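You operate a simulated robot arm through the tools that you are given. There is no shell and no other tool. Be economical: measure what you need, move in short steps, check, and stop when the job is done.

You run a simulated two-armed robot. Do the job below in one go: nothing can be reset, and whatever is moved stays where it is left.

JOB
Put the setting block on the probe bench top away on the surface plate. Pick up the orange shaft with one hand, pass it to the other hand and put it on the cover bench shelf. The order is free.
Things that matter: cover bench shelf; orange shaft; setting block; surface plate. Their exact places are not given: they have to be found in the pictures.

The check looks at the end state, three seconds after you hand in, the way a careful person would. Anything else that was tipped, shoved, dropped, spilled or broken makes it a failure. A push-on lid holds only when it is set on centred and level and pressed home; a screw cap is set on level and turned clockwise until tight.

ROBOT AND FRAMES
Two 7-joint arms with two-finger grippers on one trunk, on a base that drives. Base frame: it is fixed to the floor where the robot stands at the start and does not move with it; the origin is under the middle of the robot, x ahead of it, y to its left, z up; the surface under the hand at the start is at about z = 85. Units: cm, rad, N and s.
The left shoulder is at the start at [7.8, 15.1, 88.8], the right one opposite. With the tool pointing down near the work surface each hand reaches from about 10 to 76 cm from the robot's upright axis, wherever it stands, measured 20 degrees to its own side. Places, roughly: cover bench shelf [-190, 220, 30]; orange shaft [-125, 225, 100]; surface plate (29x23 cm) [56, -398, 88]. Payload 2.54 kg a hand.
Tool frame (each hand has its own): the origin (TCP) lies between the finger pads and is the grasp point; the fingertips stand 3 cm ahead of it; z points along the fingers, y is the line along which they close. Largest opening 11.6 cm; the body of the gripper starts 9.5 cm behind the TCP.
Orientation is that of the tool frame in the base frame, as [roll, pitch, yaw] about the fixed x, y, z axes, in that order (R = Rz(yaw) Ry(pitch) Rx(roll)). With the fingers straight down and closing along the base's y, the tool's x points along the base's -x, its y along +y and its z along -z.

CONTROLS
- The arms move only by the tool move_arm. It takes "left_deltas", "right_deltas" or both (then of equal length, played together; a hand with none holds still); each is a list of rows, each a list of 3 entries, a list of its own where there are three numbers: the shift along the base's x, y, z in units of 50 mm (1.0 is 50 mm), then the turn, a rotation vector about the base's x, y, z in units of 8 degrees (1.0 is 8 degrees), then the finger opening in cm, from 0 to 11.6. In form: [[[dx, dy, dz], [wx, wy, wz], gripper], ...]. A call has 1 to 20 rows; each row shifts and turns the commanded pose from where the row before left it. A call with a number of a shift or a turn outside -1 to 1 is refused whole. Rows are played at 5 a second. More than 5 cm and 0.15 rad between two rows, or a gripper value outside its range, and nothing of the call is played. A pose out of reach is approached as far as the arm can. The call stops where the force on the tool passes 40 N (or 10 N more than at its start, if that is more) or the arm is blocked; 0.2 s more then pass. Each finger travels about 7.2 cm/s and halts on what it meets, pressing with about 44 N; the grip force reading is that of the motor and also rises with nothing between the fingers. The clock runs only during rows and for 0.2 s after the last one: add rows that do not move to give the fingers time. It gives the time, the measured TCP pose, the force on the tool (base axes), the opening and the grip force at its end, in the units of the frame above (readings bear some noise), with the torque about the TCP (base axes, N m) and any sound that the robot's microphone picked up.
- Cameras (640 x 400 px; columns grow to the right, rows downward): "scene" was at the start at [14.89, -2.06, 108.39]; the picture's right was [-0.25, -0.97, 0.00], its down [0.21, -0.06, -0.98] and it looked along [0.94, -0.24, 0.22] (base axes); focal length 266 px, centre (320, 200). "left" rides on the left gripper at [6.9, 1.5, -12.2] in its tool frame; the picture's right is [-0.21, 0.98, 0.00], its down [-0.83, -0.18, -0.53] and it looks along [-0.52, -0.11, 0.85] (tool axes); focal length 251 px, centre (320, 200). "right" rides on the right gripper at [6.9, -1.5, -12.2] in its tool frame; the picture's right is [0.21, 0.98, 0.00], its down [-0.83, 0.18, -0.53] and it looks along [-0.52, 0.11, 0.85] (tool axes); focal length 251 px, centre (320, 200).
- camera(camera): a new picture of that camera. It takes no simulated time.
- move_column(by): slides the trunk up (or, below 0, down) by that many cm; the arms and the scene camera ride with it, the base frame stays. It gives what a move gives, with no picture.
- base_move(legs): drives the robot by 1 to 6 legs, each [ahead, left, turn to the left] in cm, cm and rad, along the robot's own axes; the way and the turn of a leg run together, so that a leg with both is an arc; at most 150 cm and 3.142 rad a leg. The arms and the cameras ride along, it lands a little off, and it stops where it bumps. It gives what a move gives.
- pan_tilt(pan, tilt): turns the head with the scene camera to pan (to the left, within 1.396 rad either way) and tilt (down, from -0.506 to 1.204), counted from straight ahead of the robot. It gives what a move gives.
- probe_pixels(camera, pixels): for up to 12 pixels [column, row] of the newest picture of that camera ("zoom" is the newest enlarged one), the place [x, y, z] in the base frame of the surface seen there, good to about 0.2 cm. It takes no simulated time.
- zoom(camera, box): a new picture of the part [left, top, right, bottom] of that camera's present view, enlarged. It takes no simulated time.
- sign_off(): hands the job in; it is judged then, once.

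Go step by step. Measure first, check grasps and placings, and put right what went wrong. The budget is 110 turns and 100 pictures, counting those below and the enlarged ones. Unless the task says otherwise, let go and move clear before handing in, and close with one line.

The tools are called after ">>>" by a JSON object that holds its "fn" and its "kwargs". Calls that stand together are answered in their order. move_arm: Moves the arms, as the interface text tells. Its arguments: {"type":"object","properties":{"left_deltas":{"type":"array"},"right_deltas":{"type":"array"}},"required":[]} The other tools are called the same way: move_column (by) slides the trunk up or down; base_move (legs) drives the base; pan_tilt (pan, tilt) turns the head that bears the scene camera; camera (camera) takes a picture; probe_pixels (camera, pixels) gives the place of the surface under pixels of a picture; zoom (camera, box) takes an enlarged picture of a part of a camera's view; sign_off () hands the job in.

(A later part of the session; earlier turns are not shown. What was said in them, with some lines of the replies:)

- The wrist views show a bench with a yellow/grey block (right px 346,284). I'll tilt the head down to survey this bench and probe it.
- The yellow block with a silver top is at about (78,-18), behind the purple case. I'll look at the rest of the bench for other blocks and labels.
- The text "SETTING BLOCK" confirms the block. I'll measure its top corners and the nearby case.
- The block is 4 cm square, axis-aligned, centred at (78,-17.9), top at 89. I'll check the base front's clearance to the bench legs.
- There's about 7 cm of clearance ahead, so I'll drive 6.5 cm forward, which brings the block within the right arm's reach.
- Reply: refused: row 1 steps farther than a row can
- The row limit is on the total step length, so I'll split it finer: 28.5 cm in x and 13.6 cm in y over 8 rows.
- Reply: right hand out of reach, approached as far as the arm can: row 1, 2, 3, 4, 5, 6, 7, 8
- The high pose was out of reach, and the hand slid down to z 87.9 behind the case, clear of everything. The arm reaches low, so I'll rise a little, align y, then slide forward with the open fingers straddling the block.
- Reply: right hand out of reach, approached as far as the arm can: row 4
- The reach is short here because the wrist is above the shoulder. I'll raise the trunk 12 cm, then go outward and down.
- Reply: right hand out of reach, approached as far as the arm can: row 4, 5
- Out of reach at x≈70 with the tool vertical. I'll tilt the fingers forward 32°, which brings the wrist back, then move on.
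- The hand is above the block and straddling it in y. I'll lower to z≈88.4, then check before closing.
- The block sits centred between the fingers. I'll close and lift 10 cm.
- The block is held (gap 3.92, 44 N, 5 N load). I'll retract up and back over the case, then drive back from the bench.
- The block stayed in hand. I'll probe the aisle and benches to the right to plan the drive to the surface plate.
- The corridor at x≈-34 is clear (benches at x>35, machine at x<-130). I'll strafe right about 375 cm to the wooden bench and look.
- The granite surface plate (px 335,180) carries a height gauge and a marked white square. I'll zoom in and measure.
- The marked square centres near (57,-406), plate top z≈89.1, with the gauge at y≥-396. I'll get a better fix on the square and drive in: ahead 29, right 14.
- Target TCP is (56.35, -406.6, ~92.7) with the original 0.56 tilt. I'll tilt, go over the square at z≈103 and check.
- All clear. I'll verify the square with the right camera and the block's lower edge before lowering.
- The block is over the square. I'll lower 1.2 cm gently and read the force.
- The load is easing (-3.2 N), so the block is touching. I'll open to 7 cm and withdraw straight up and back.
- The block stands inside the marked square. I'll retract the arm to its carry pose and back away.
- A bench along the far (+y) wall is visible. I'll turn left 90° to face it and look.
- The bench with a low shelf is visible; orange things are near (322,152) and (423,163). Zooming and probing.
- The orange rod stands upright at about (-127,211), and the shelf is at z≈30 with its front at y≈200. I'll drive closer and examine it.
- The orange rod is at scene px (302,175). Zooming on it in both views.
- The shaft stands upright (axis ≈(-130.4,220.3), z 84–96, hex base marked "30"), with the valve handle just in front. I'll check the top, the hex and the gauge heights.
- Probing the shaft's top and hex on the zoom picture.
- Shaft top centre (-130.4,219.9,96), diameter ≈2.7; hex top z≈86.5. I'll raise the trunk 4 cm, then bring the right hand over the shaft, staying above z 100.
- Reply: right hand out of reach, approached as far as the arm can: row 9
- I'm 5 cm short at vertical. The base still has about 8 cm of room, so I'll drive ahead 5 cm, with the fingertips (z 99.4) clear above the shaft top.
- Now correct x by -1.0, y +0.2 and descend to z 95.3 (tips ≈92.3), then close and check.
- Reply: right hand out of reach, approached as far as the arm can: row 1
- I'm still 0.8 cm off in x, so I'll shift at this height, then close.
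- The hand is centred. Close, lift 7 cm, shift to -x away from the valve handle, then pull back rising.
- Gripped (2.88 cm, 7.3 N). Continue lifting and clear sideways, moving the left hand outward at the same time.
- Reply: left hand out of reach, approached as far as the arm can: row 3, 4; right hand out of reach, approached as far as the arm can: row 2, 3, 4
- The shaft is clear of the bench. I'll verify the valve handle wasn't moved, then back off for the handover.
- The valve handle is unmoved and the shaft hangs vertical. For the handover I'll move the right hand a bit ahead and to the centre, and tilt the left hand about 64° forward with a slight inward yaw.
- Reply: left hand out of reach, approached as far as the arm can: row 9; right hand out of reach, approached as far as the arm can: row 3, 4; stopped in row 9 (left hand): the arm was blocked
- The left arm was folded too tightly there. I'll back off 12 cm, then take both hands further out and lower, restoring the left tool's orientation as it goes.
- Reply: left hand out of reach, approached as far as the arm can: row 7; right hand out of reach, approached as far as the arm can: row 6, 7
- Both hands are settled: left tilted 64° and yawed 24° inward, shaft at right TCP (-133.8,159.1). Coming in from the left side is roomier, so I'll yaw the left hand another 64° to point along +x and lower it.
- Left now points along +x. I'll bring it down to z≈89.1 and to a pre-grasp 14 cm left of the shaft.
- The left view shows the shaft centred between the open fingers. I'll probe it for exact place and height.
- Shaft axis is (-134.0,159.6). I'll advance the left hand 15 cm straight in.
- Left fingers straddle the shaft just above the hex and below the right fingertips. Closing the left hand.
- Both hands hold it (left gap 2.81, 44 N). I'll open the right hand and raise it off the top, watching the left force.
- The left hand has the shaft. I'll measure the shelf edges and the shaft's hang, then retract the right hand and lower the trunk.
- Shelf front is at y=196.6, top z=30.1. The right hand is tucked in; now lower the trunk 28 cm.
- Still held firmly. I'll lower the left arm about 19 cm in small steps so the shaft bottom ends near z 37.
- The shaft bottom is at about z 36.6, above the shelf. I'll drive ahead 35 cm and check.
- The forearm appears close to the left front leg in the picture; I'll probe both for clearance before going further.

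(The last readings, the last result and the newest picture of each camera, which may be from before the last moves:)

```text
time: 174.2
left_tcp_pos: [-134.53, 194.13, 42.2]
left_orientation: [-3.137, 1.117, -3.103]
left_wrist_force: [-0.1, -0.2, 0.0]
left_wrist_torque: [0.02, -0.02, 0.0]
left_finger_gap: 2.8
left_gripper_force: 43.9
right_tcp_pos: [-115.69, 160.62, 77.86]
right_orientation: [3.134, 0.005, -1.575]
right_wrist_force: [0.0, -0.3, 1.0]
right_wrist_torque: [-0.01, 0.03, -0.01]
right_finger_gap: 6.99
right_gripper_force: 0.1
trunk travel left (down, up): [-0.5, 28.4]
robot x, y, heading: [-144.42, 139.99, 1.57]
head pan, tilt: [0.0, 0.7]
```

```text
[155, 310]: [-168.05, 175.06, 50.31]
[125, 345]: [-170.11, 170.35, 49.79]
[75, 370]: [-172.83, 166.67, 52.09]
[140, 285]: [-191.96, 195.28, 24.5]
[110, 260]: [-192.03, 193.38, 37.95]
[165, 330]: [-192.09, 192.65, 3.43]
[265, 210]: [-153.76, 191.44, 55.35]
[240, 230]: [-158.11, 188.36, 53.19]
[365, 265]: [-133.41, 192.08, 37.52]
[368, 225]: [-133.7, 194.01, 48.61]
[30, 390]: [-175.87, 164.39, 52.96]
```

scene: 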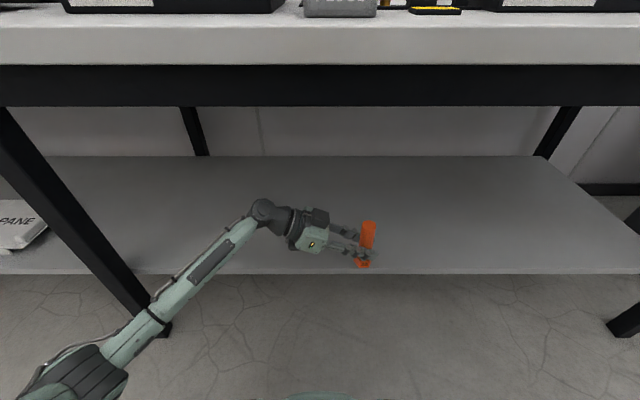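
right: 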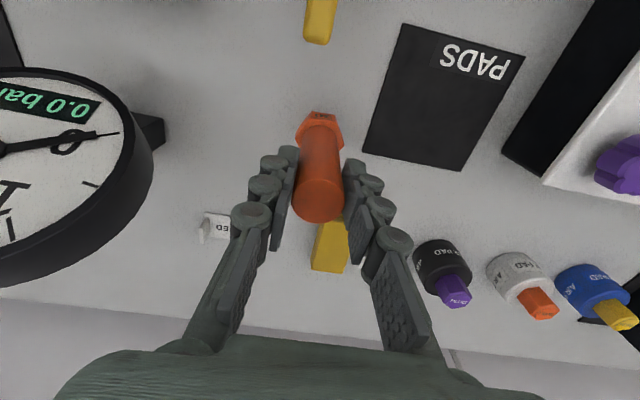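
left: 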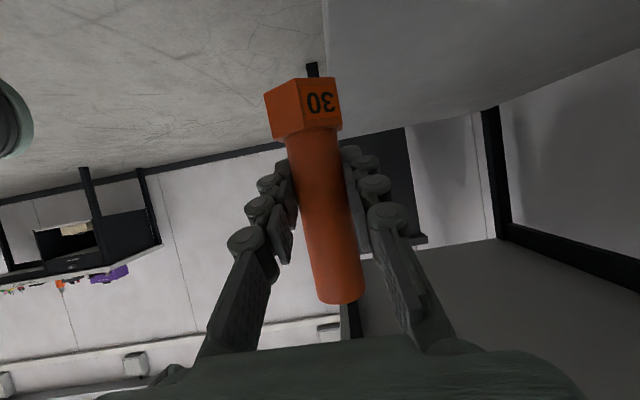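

There's at least 15 cm of clearance to the leg. I'll drive ahead another 12 cm.

>>> {"fn": "base_move", "kwargs": {"legs": [[12, 0, 0]]}}

>>> {"fn": "camera", "kwargs": {"camera": "scene"}}

>>> {"fn": "camera", "kwargs": {"camera": "left"}}

```text
time: 175.4
left_tcp_pos: [-134.43, 206.1, 42.25]
left_orientation: [-3.135, 1.119, -3.103]
left_wrist_force: [-0.2, 0.5, -0.4]
left_wrist_torque: [0.01, 0.03, 0.01]
left_finger_gap: 2.81
left_gripper_force: 43.7
right_tcp_pos: [-115.77, 172.51, 77.87]
right_orientation: [3.134, 0.005, -1.572]
right_wrist_force: [-0.6, 0.6, 0.7]
right_wrist_torque: [0.0, -0.01, 0.0]
right_finger_gap: 7.0
right_gripper_force: 0.1
trunk travel left (down, up): [-0.5, 28.4]
robot x, y, heading: [-143.71, 152.42, 1.571]
head pan, tilt: [0.0, 0.7]
```

```text
43 pictures are left
```

scene: 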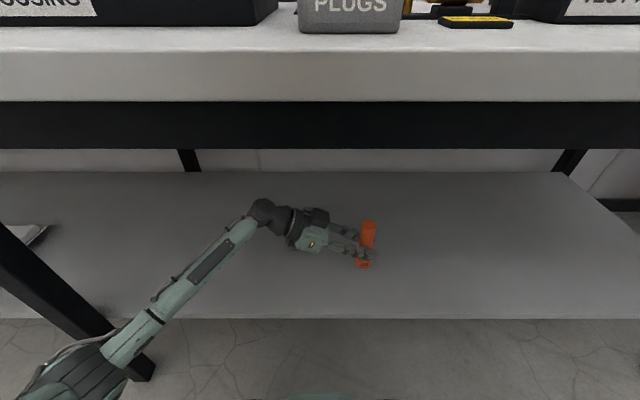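

```text
42 pictures are left
```

left: 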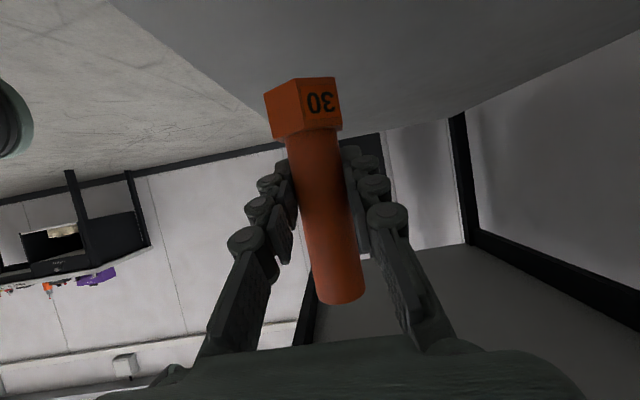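

Checking shaft verticality and the bottom height via probes.

>>> {"fn": "probe_pixels", "kwargs": {"camera": "left", "pixels": [[268, 98], [303, 83], [336, 80], [318, 150], [326, 200], [336, 270], [343, 303], [400, 60], [270, 60]]}}

>>> {"fn": "zoom", "kwargs": {"camera": "scene", "box": [270, 180, 430, 290]}}

```text
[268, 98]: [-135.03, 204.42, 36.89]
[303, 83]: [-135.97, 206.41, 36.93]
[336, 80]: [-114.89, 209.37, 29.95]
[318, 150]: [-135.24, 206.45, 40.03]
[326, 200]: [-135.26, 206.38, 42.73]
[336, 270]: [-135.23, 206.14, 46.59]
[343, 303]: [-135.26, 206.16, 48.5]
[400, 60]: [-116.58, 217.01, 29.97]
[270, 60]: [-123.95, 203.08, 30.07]
```

```text
3.64 times, centred on (350, 235) of scene
```

zoom: 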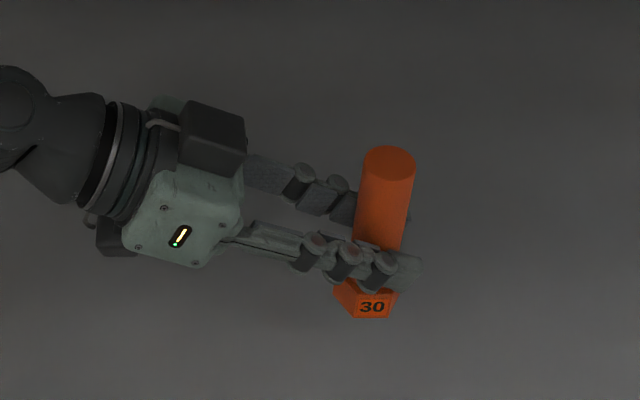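

The shaft is vertical with its bottom at about 36.8 and shelf at 30.05. Lower 6.2 cm, then feel for contact.

>>> {"fn": "move_arm", "kwargs": {"left_deltas": [[[0, 0, -0.4], [0, 0, 0], 2], [[0, 0, -0.4], [0, 0, 0], 2], [[0, 0, -0.3], [0, 0, 0], 2], [[0, 0, -0.12], [0, 0, 0], 2], [[0, 0, 0], [0, 0, 0], 2]]}}

>>> {"fn": "camera", "kwargs": {"camera": "left"}}

```text
time: 176.6
left_tcp_pos: [-134.44, 206.0, 35.88]
left_orientation: [-3.137, 1.119, -3.101]
left_wrist_force: [-0.5, -0.2, -0.5]
left_wrist_torque: [0.03, 0.04, -0.01]
left_finger_gap: 2.82
left_gripper_force: 44.6
right_tcp_pos: [-115.64, 172.61, 77.83]
right_orientation: [3.134, 0.005, -1.573]
right_wrist_force: [-1.1, 0.2, -0.4]
right_wrist_torque: [0.0, 0.02, -0.01]
right_finger_gap: 7.0
right_gripper_force: 0.1
trunk travel left (down, up): [-0.5, 28.4]
robot x, y, heading: [-144.11, 151.65, 1.571]
head pan, tilt: [0.0, 0.7]
```

```text
40 pictures are left
```

left: 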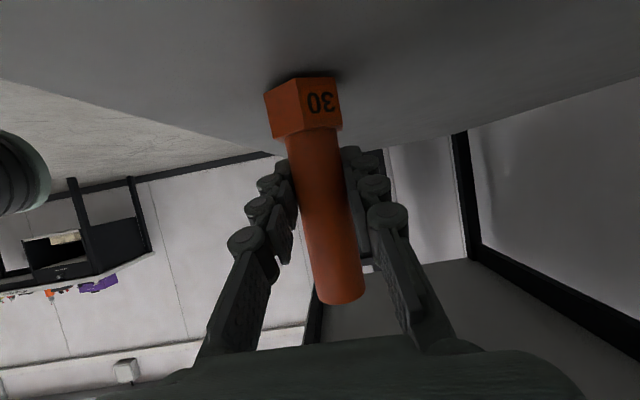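

>>> {"fn": "probe_pixels", "kwargs": {"camera": "left", "pixels": [[268, 96], [300, 84], [285, 83], [258, 88], [297, 76], [318, 77], [320, 72]]}}

>>> {"fn": "move_arm", "kwargs": {"left_deltas": [[[0, 0, -0.04], [0, 0, 0], 2], [[0, 0, 0], [0, 0, 0], 2]]}}

```text
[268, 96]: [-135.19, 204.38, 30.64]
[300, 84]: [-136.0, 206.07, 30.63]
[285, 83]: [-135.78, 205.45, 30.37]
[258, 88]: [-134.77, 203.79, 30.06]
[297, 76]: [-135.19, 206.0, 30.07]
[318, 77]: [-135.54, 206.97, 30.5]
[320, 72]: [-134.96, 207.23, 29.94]
```

```text
time: 177.2
left_tcp_pos: [-134.38, 206.12, 35.75]
left_orientation: [-3.135, 1.119, -3.099]
left_wrist_force: [-0.2, 0.1, 0.0]
left_wrist_torque: [0.02, -0.01, -0.02]
left_finger_gap: 2.78
left_gripper_force: 43.9
right_tcp_pos: [-115.7, 172.49, 77.86]
right_orientation: [3.135, 0.006, -1.573]
right_wrist_force: [0.4, 0.0, -0.2]
right_wrist_torque: [-0.03, 0.04, 0.02]
right_finger_gap: 7.0
right_gripper_force: 0.1
trunk travel left (down, up): [-0.5, 28.4]
robot x, y, heading: [-144.07, 152.36, 1.575]
head pan, tilt: [0.0, 0.7]
```

No contact yet; a few more small steps.

>>> {"fn": "move_arm", "kwargs": {"left_deltas": [[[0, 0, -0.03], [0, 0, 0], 2], [[0, 0, 0], [0, 0, 0], 2]]}}

>>> {"fn": "move_arm", "kwargs": {"left_deltas": [[[0, 0, -0.02], [0, 0, 0], 2], [[0, 0, 0], [0, 0, 0], 2]]}}

```text
time: 177.8
left_tcp_pos: [-134.53, 205.96, 35.59]
left_orientation: [-3.138, 1.117, -3.1]
left_wrist_force: [0.2, -0.1, -0.5]
left_wrist_torque: [0.01, 0.05, 0.02]
left_finger_gap: 2.83
left_gripper_force: 44.0
right_tcp_pos: [-115.71, 172.54, 77.91]
right_orientation: [3.135, 0.005, -1.572]
right_wrist_force: [0.3, -1.0, 0.2]
right_wrist_torque: [-0.03, -0.01, -0.01]
right_finger_gap: 6.97
right_gripper_force: 0.1
trunk travel left (down, up): [-0.5, 28.4]
robot x, y, heading: [-144.33, 152.3, 1.568]
head pan, tilt: [0.0, 0.7]
```

```text
time: 178.4
left_tcp_pos: [-134.4, 206.11, 35.64]
left_orientation: [-3.136, 1.119, -3.101]
left_wrist_force: [-0.2, 0.6, -0.2]
left_wrist_torque: [0.02, 0.04, 0.0]
left_finger_gap: 2.79
left_gripper_force: 43.5
right_tcp_pos: [-115.76, 172.38, 77.91]
right_orientation: [3.134, 0.005, -1.574]
right_wrist_force: [1.1, -0.5, -0.4]
right_wrist_torque: [0.0, -0.02, 0.01]
right_finger_gap: 6.99
right_gripper_force: 0.0
trunk travel left (down, up): [-0.5, 28.4]
robot x, y, heading: [-144.04, 152.24, 1.571]
head pan, tilt: [0.0, 0.7]
```

Force is still flat, so I'll judge the remaining gap visually.

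>>> {"fn": "zoom", "kwargs": {"camera": "left", "box": [240, 50, 360, 150]}}

>>> {"fn": "probe_pixels", "kwargs": {"camera": "zoom", "pixels": [[145, 230], [170, 215], [230, 185], [300, 152], [320, 145], [400, 140], [315, 130], [135, 235], [300, 280]]}}

```text
4.00 times, centred on (300, 100) of left
```

zoom: 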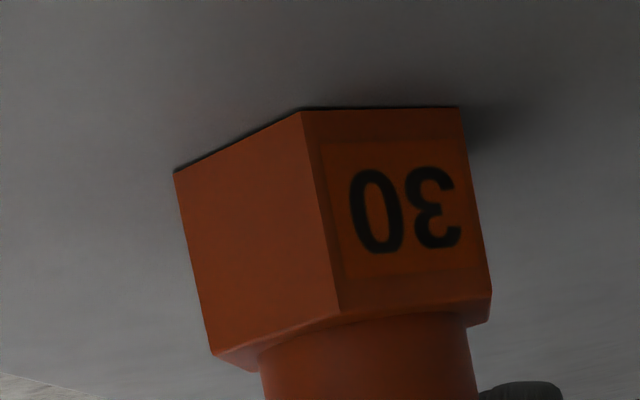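

```text
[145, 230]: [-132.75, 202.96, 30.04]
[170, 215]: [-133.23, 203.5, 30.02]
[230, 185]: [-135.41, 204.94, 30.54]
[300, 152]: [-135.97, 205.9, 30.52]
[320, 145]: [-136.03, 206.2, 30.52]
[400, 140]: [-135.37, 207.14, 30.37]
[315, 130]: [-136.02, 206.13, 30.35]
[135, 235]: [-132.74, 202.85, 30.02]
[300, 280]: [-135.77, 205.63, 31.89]
```

Only a hairline gap remains (edge z≈30.1–30.2). One more 0.1–0.15 cm step.

>>> {"fn": "move_arm", "kwargs": {"left_deltas": [[[0, 0, -0.02], [0, 0, 0], 2], [[0, 0, 0], [0, 0, 0], 2]]}}

```text
time: 179.0
left_tcp_pos: [-134.41, 206.12, 35.6]
left_orientation: [-3.14, 1.122, -3.105]
left_wrist_force: [-0.9, -1.2, -0.3]
left_wrist_torque: [0.03, 0.02, 0.01]
left_finger_gap: 2.82
left_gripper_force: 44.1
right_tcp_pos: [-115.65, 172.41, 78.01]
right_orientation: [3.135, 0.005, -1.572]
right_wrist_force: [-0.8, -1.2, 0.1]
right_wrist_torque: [0.0, -0.01, -0.01]
right_finger_gap: 6.99
right_gripper_force: 0.2
trunk travel left (down, up): [-0.5, 28.4]
robot x, y, heading: [-144.19, 152.15, 1.573]
head pan, tilt: [0.0, 0.7]
```

>>> {"fn": "move_arm", "kwargs": {"left_deltas": [[[0, 0, -0.02], [0, 0, 0], 2], [[0, 0, 0], [0, 0, 0], 2]]}}

>>> {"fn": "zoom", "kwargs": {"camera": "left", "box": [240, 50, 360, 150]}}

```text
time: 179.6
left_tcp_pos: [-134.53, 206.23, 35.64]
left_orientation: [-3.14, 1.121, -3.106]
left_wrist_force: [-3.5, -2.3, 4.8]
left_wrist_torque: [0.06, -0.02, 0.01]
left_finger_gap: 2.8
left_gripper_force: 43.5
right_tcp_pos: [-115.75, 172.49, 77.85]
right_orientation: [3.135, 0.005, -1.574]
right_wrist_force: [-0.3, -0.1, -0.1]
right_wrist_torque: [0.04, -0.01, 0.02]
right_finger_gap: 6.98
right_gripper_force: 0.0
trunk travel left (down, up): [-0.5, 28.4]
robot x, y, heading: [-143.89, 152.43, 1.569]
head pan, tilt: [0.0, 0.7]
```

```text
4.00 times, centred on (300, 100) of left
```

zoom: 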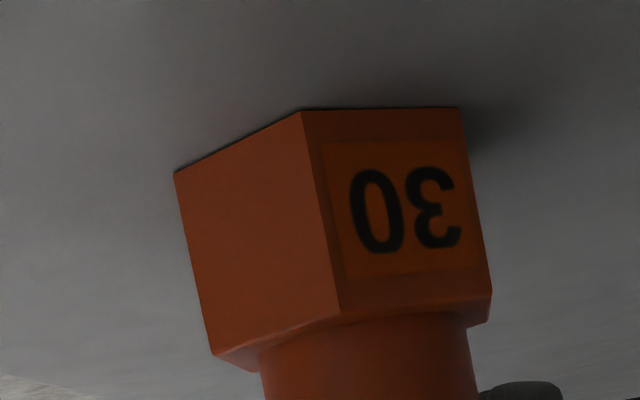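

Contact now (+4.8 N upward), so the shaft stands on the shelf. I'll open slowly, then withdraw straight along -x.

>>> {"fn": "move_arm", "kwargs": {"left_deltas": [[[0, 0, 0], [0, 0, 0], 3.2], [[0, 0, 0], [0, 0, 0], 4], [[0, 0, 0], [0, 0, 0], 5.5], [[0, 0, 0], [0, 0, 0], 7], [[0, 0, 0], [0, 0, 0], 7]]}}

>>> {"fn": "camera", "kwargs": {"camera": "left"}}

```text
time: 180.8
left_tcp_pos: [-134.41, 205.97, 35.51]
left_orientation: [-3.137, 1.119, -3.102]
left_wrist_force: [0.7, -1.2, 0.0]
left_wrist_torque: [0.01, -0.01, 0.03]
left_finger_gap: 7.0
left_gripper_force: 0.0
right_tcp_pos: [-115.67, 172.42, 77.89]
right_orientation: [3.135, 0.006, -1.574]
right_wrist_force: [-0.7, 0.2, -0.8]
right_wrist_torque: [-0.03, -0.01, 0.01]
right_finger_gap: 7.0
right_gripper_force: 0.0
trunk travel left (down, up): [-0.5, 28.4]
robot x, y, heading: [-144.46, 152.39, 1.569]
head pan, tilt: [0.0, 0.7]
```

```text
37 pictures are left
```

left: 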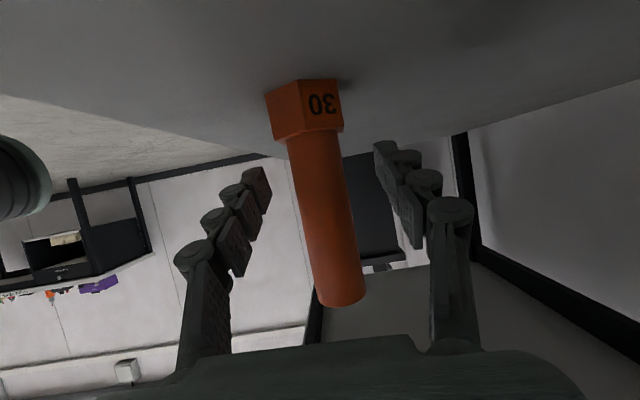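

The shaft stands free. Withdraw 9 cm along -x, then drive back out.

>>> {"fn": "move_arm", "kwargs": {"left_deltas": [[[-0.4, 0, 0], [0, 0, 0], 7], [[-0.4, 0, 0], [0, 0, 0], 7], [[-0.5, 0, 0], [0, 0, 0], 7], [[-0.5, 0, 0.1], [0, 0, 0], 7], [[0, 0, 0], [0, 0, 0], 7]]}}

>>> {"fn": "base_move", "kwargs": {"legs": [[-45, 0, 0]]}}

>>> {"fn": "pan_tilt", "kwargs": {"pan": 0, "tilt": 0.4}}

>>> {"fn": "camera", "kwargs": {"camera": "scene"}}

```text
time: 182.0
left_tcp_pos: [-143.43, 205.99, 35.97]
left_orientation: [-3.138, 1.119, -3.101]
left_wrist_force: [-0.6, 0.2, -0.5]
left_wrist_torque: [-0.02, -0.01, 0.0]
left_finger_gap: 7.02
left_gripper_force: 0.1
right_tcp_pos: [-115.62, 172.61, 78.0]
right_orientation: [3.136, 0.004, -1.573]
right_wrist_force: [-0.8, -0.7, 0.0]
right_wrist_torque: [0.0, 0.0, -0.01]
right_finger_gap: 6.98
right_gripper_force: 0.0
trunk travel left (down, up): [-0.5, 28.4]
robot x, y, heading: [-143.52, 151.91, 1.569]
head pan, tilt: [0.0, 0.7]
```

```text
time: 184.8
left_tcp_pos: [-143.53, 161.04, 35.83]
left_orientation: [-3.138, 1.118, -3.096]
left_wrist_force: [0.4, -0.2, 0.8]
left_wrist_torque: [0.03, -0.01, 0.02]
left_finger_gap: 6.99
left_gripper_force: 0.0
right_tcp_pos: [-115.76, 127.82, 77.92]
right_orientation: [3.136, 0.004, -1.567]
right_wrist_force: [0.4, 0.8, -0.7]
right_wrist_torque: [-0.01, 0.04, -0.01]
right_finger_gap: 6.98
right_gripper_force: 0.0
trunk travel left (down, up): [-0.5, 28.4]
robot x, y, heading: [-143.9, 106.84, 1.577]
head pan, tilt: [0.0, 0.7]
```

```text
time: 185.6
left_tcp_pos: [-143.61, 161.03, 35.9]
left_orientation: [-3.137, 1.118, -3.098]
left_wrist_force: [0.5, -0.6, -0.8]
left_wrist_torque: [-0.01, -0.02, 0.01]
left_finger_gap: 7.0
left_gripper_force: 0.0
right_tcp_pos: [-115.8, 127.68, 77.86]
right_orientation: [3.135, 0.004, -1.566]
right_wrist_force: [-0.3, 0.4, -0.3]
right_wrist_torque: [0.01, 0.04, -0.04]
right_finger_gap: 6.98
right_gripper_force: 0.0
trunk travel left (down, up): [-0.5, 28.4]
robot x, y, heading: [-144.0, 107.62, 1.574]
head pan, tilt: [0.0, 0.4]
```

```text
36 pictures are left
```

scene: 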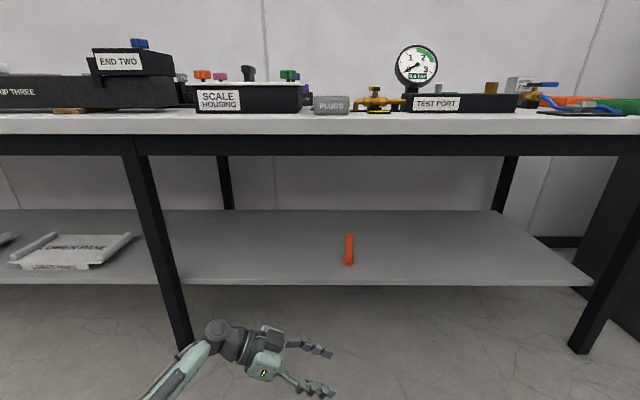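

The shaft stands upright on the cover bench shelf (px 349,250), both hands are clear, and nothing else on this bench has moved. The setting block is already on the surface plate, so I'm handing in.

>>> {"fn": "sign_off", "kwargs": {}}

```text
The job is handed in.
```

The setting block is inside the marked square on the surface plate. The orange shaft was passed from the right hand to the left and now stands upright on the cover bench shelf.
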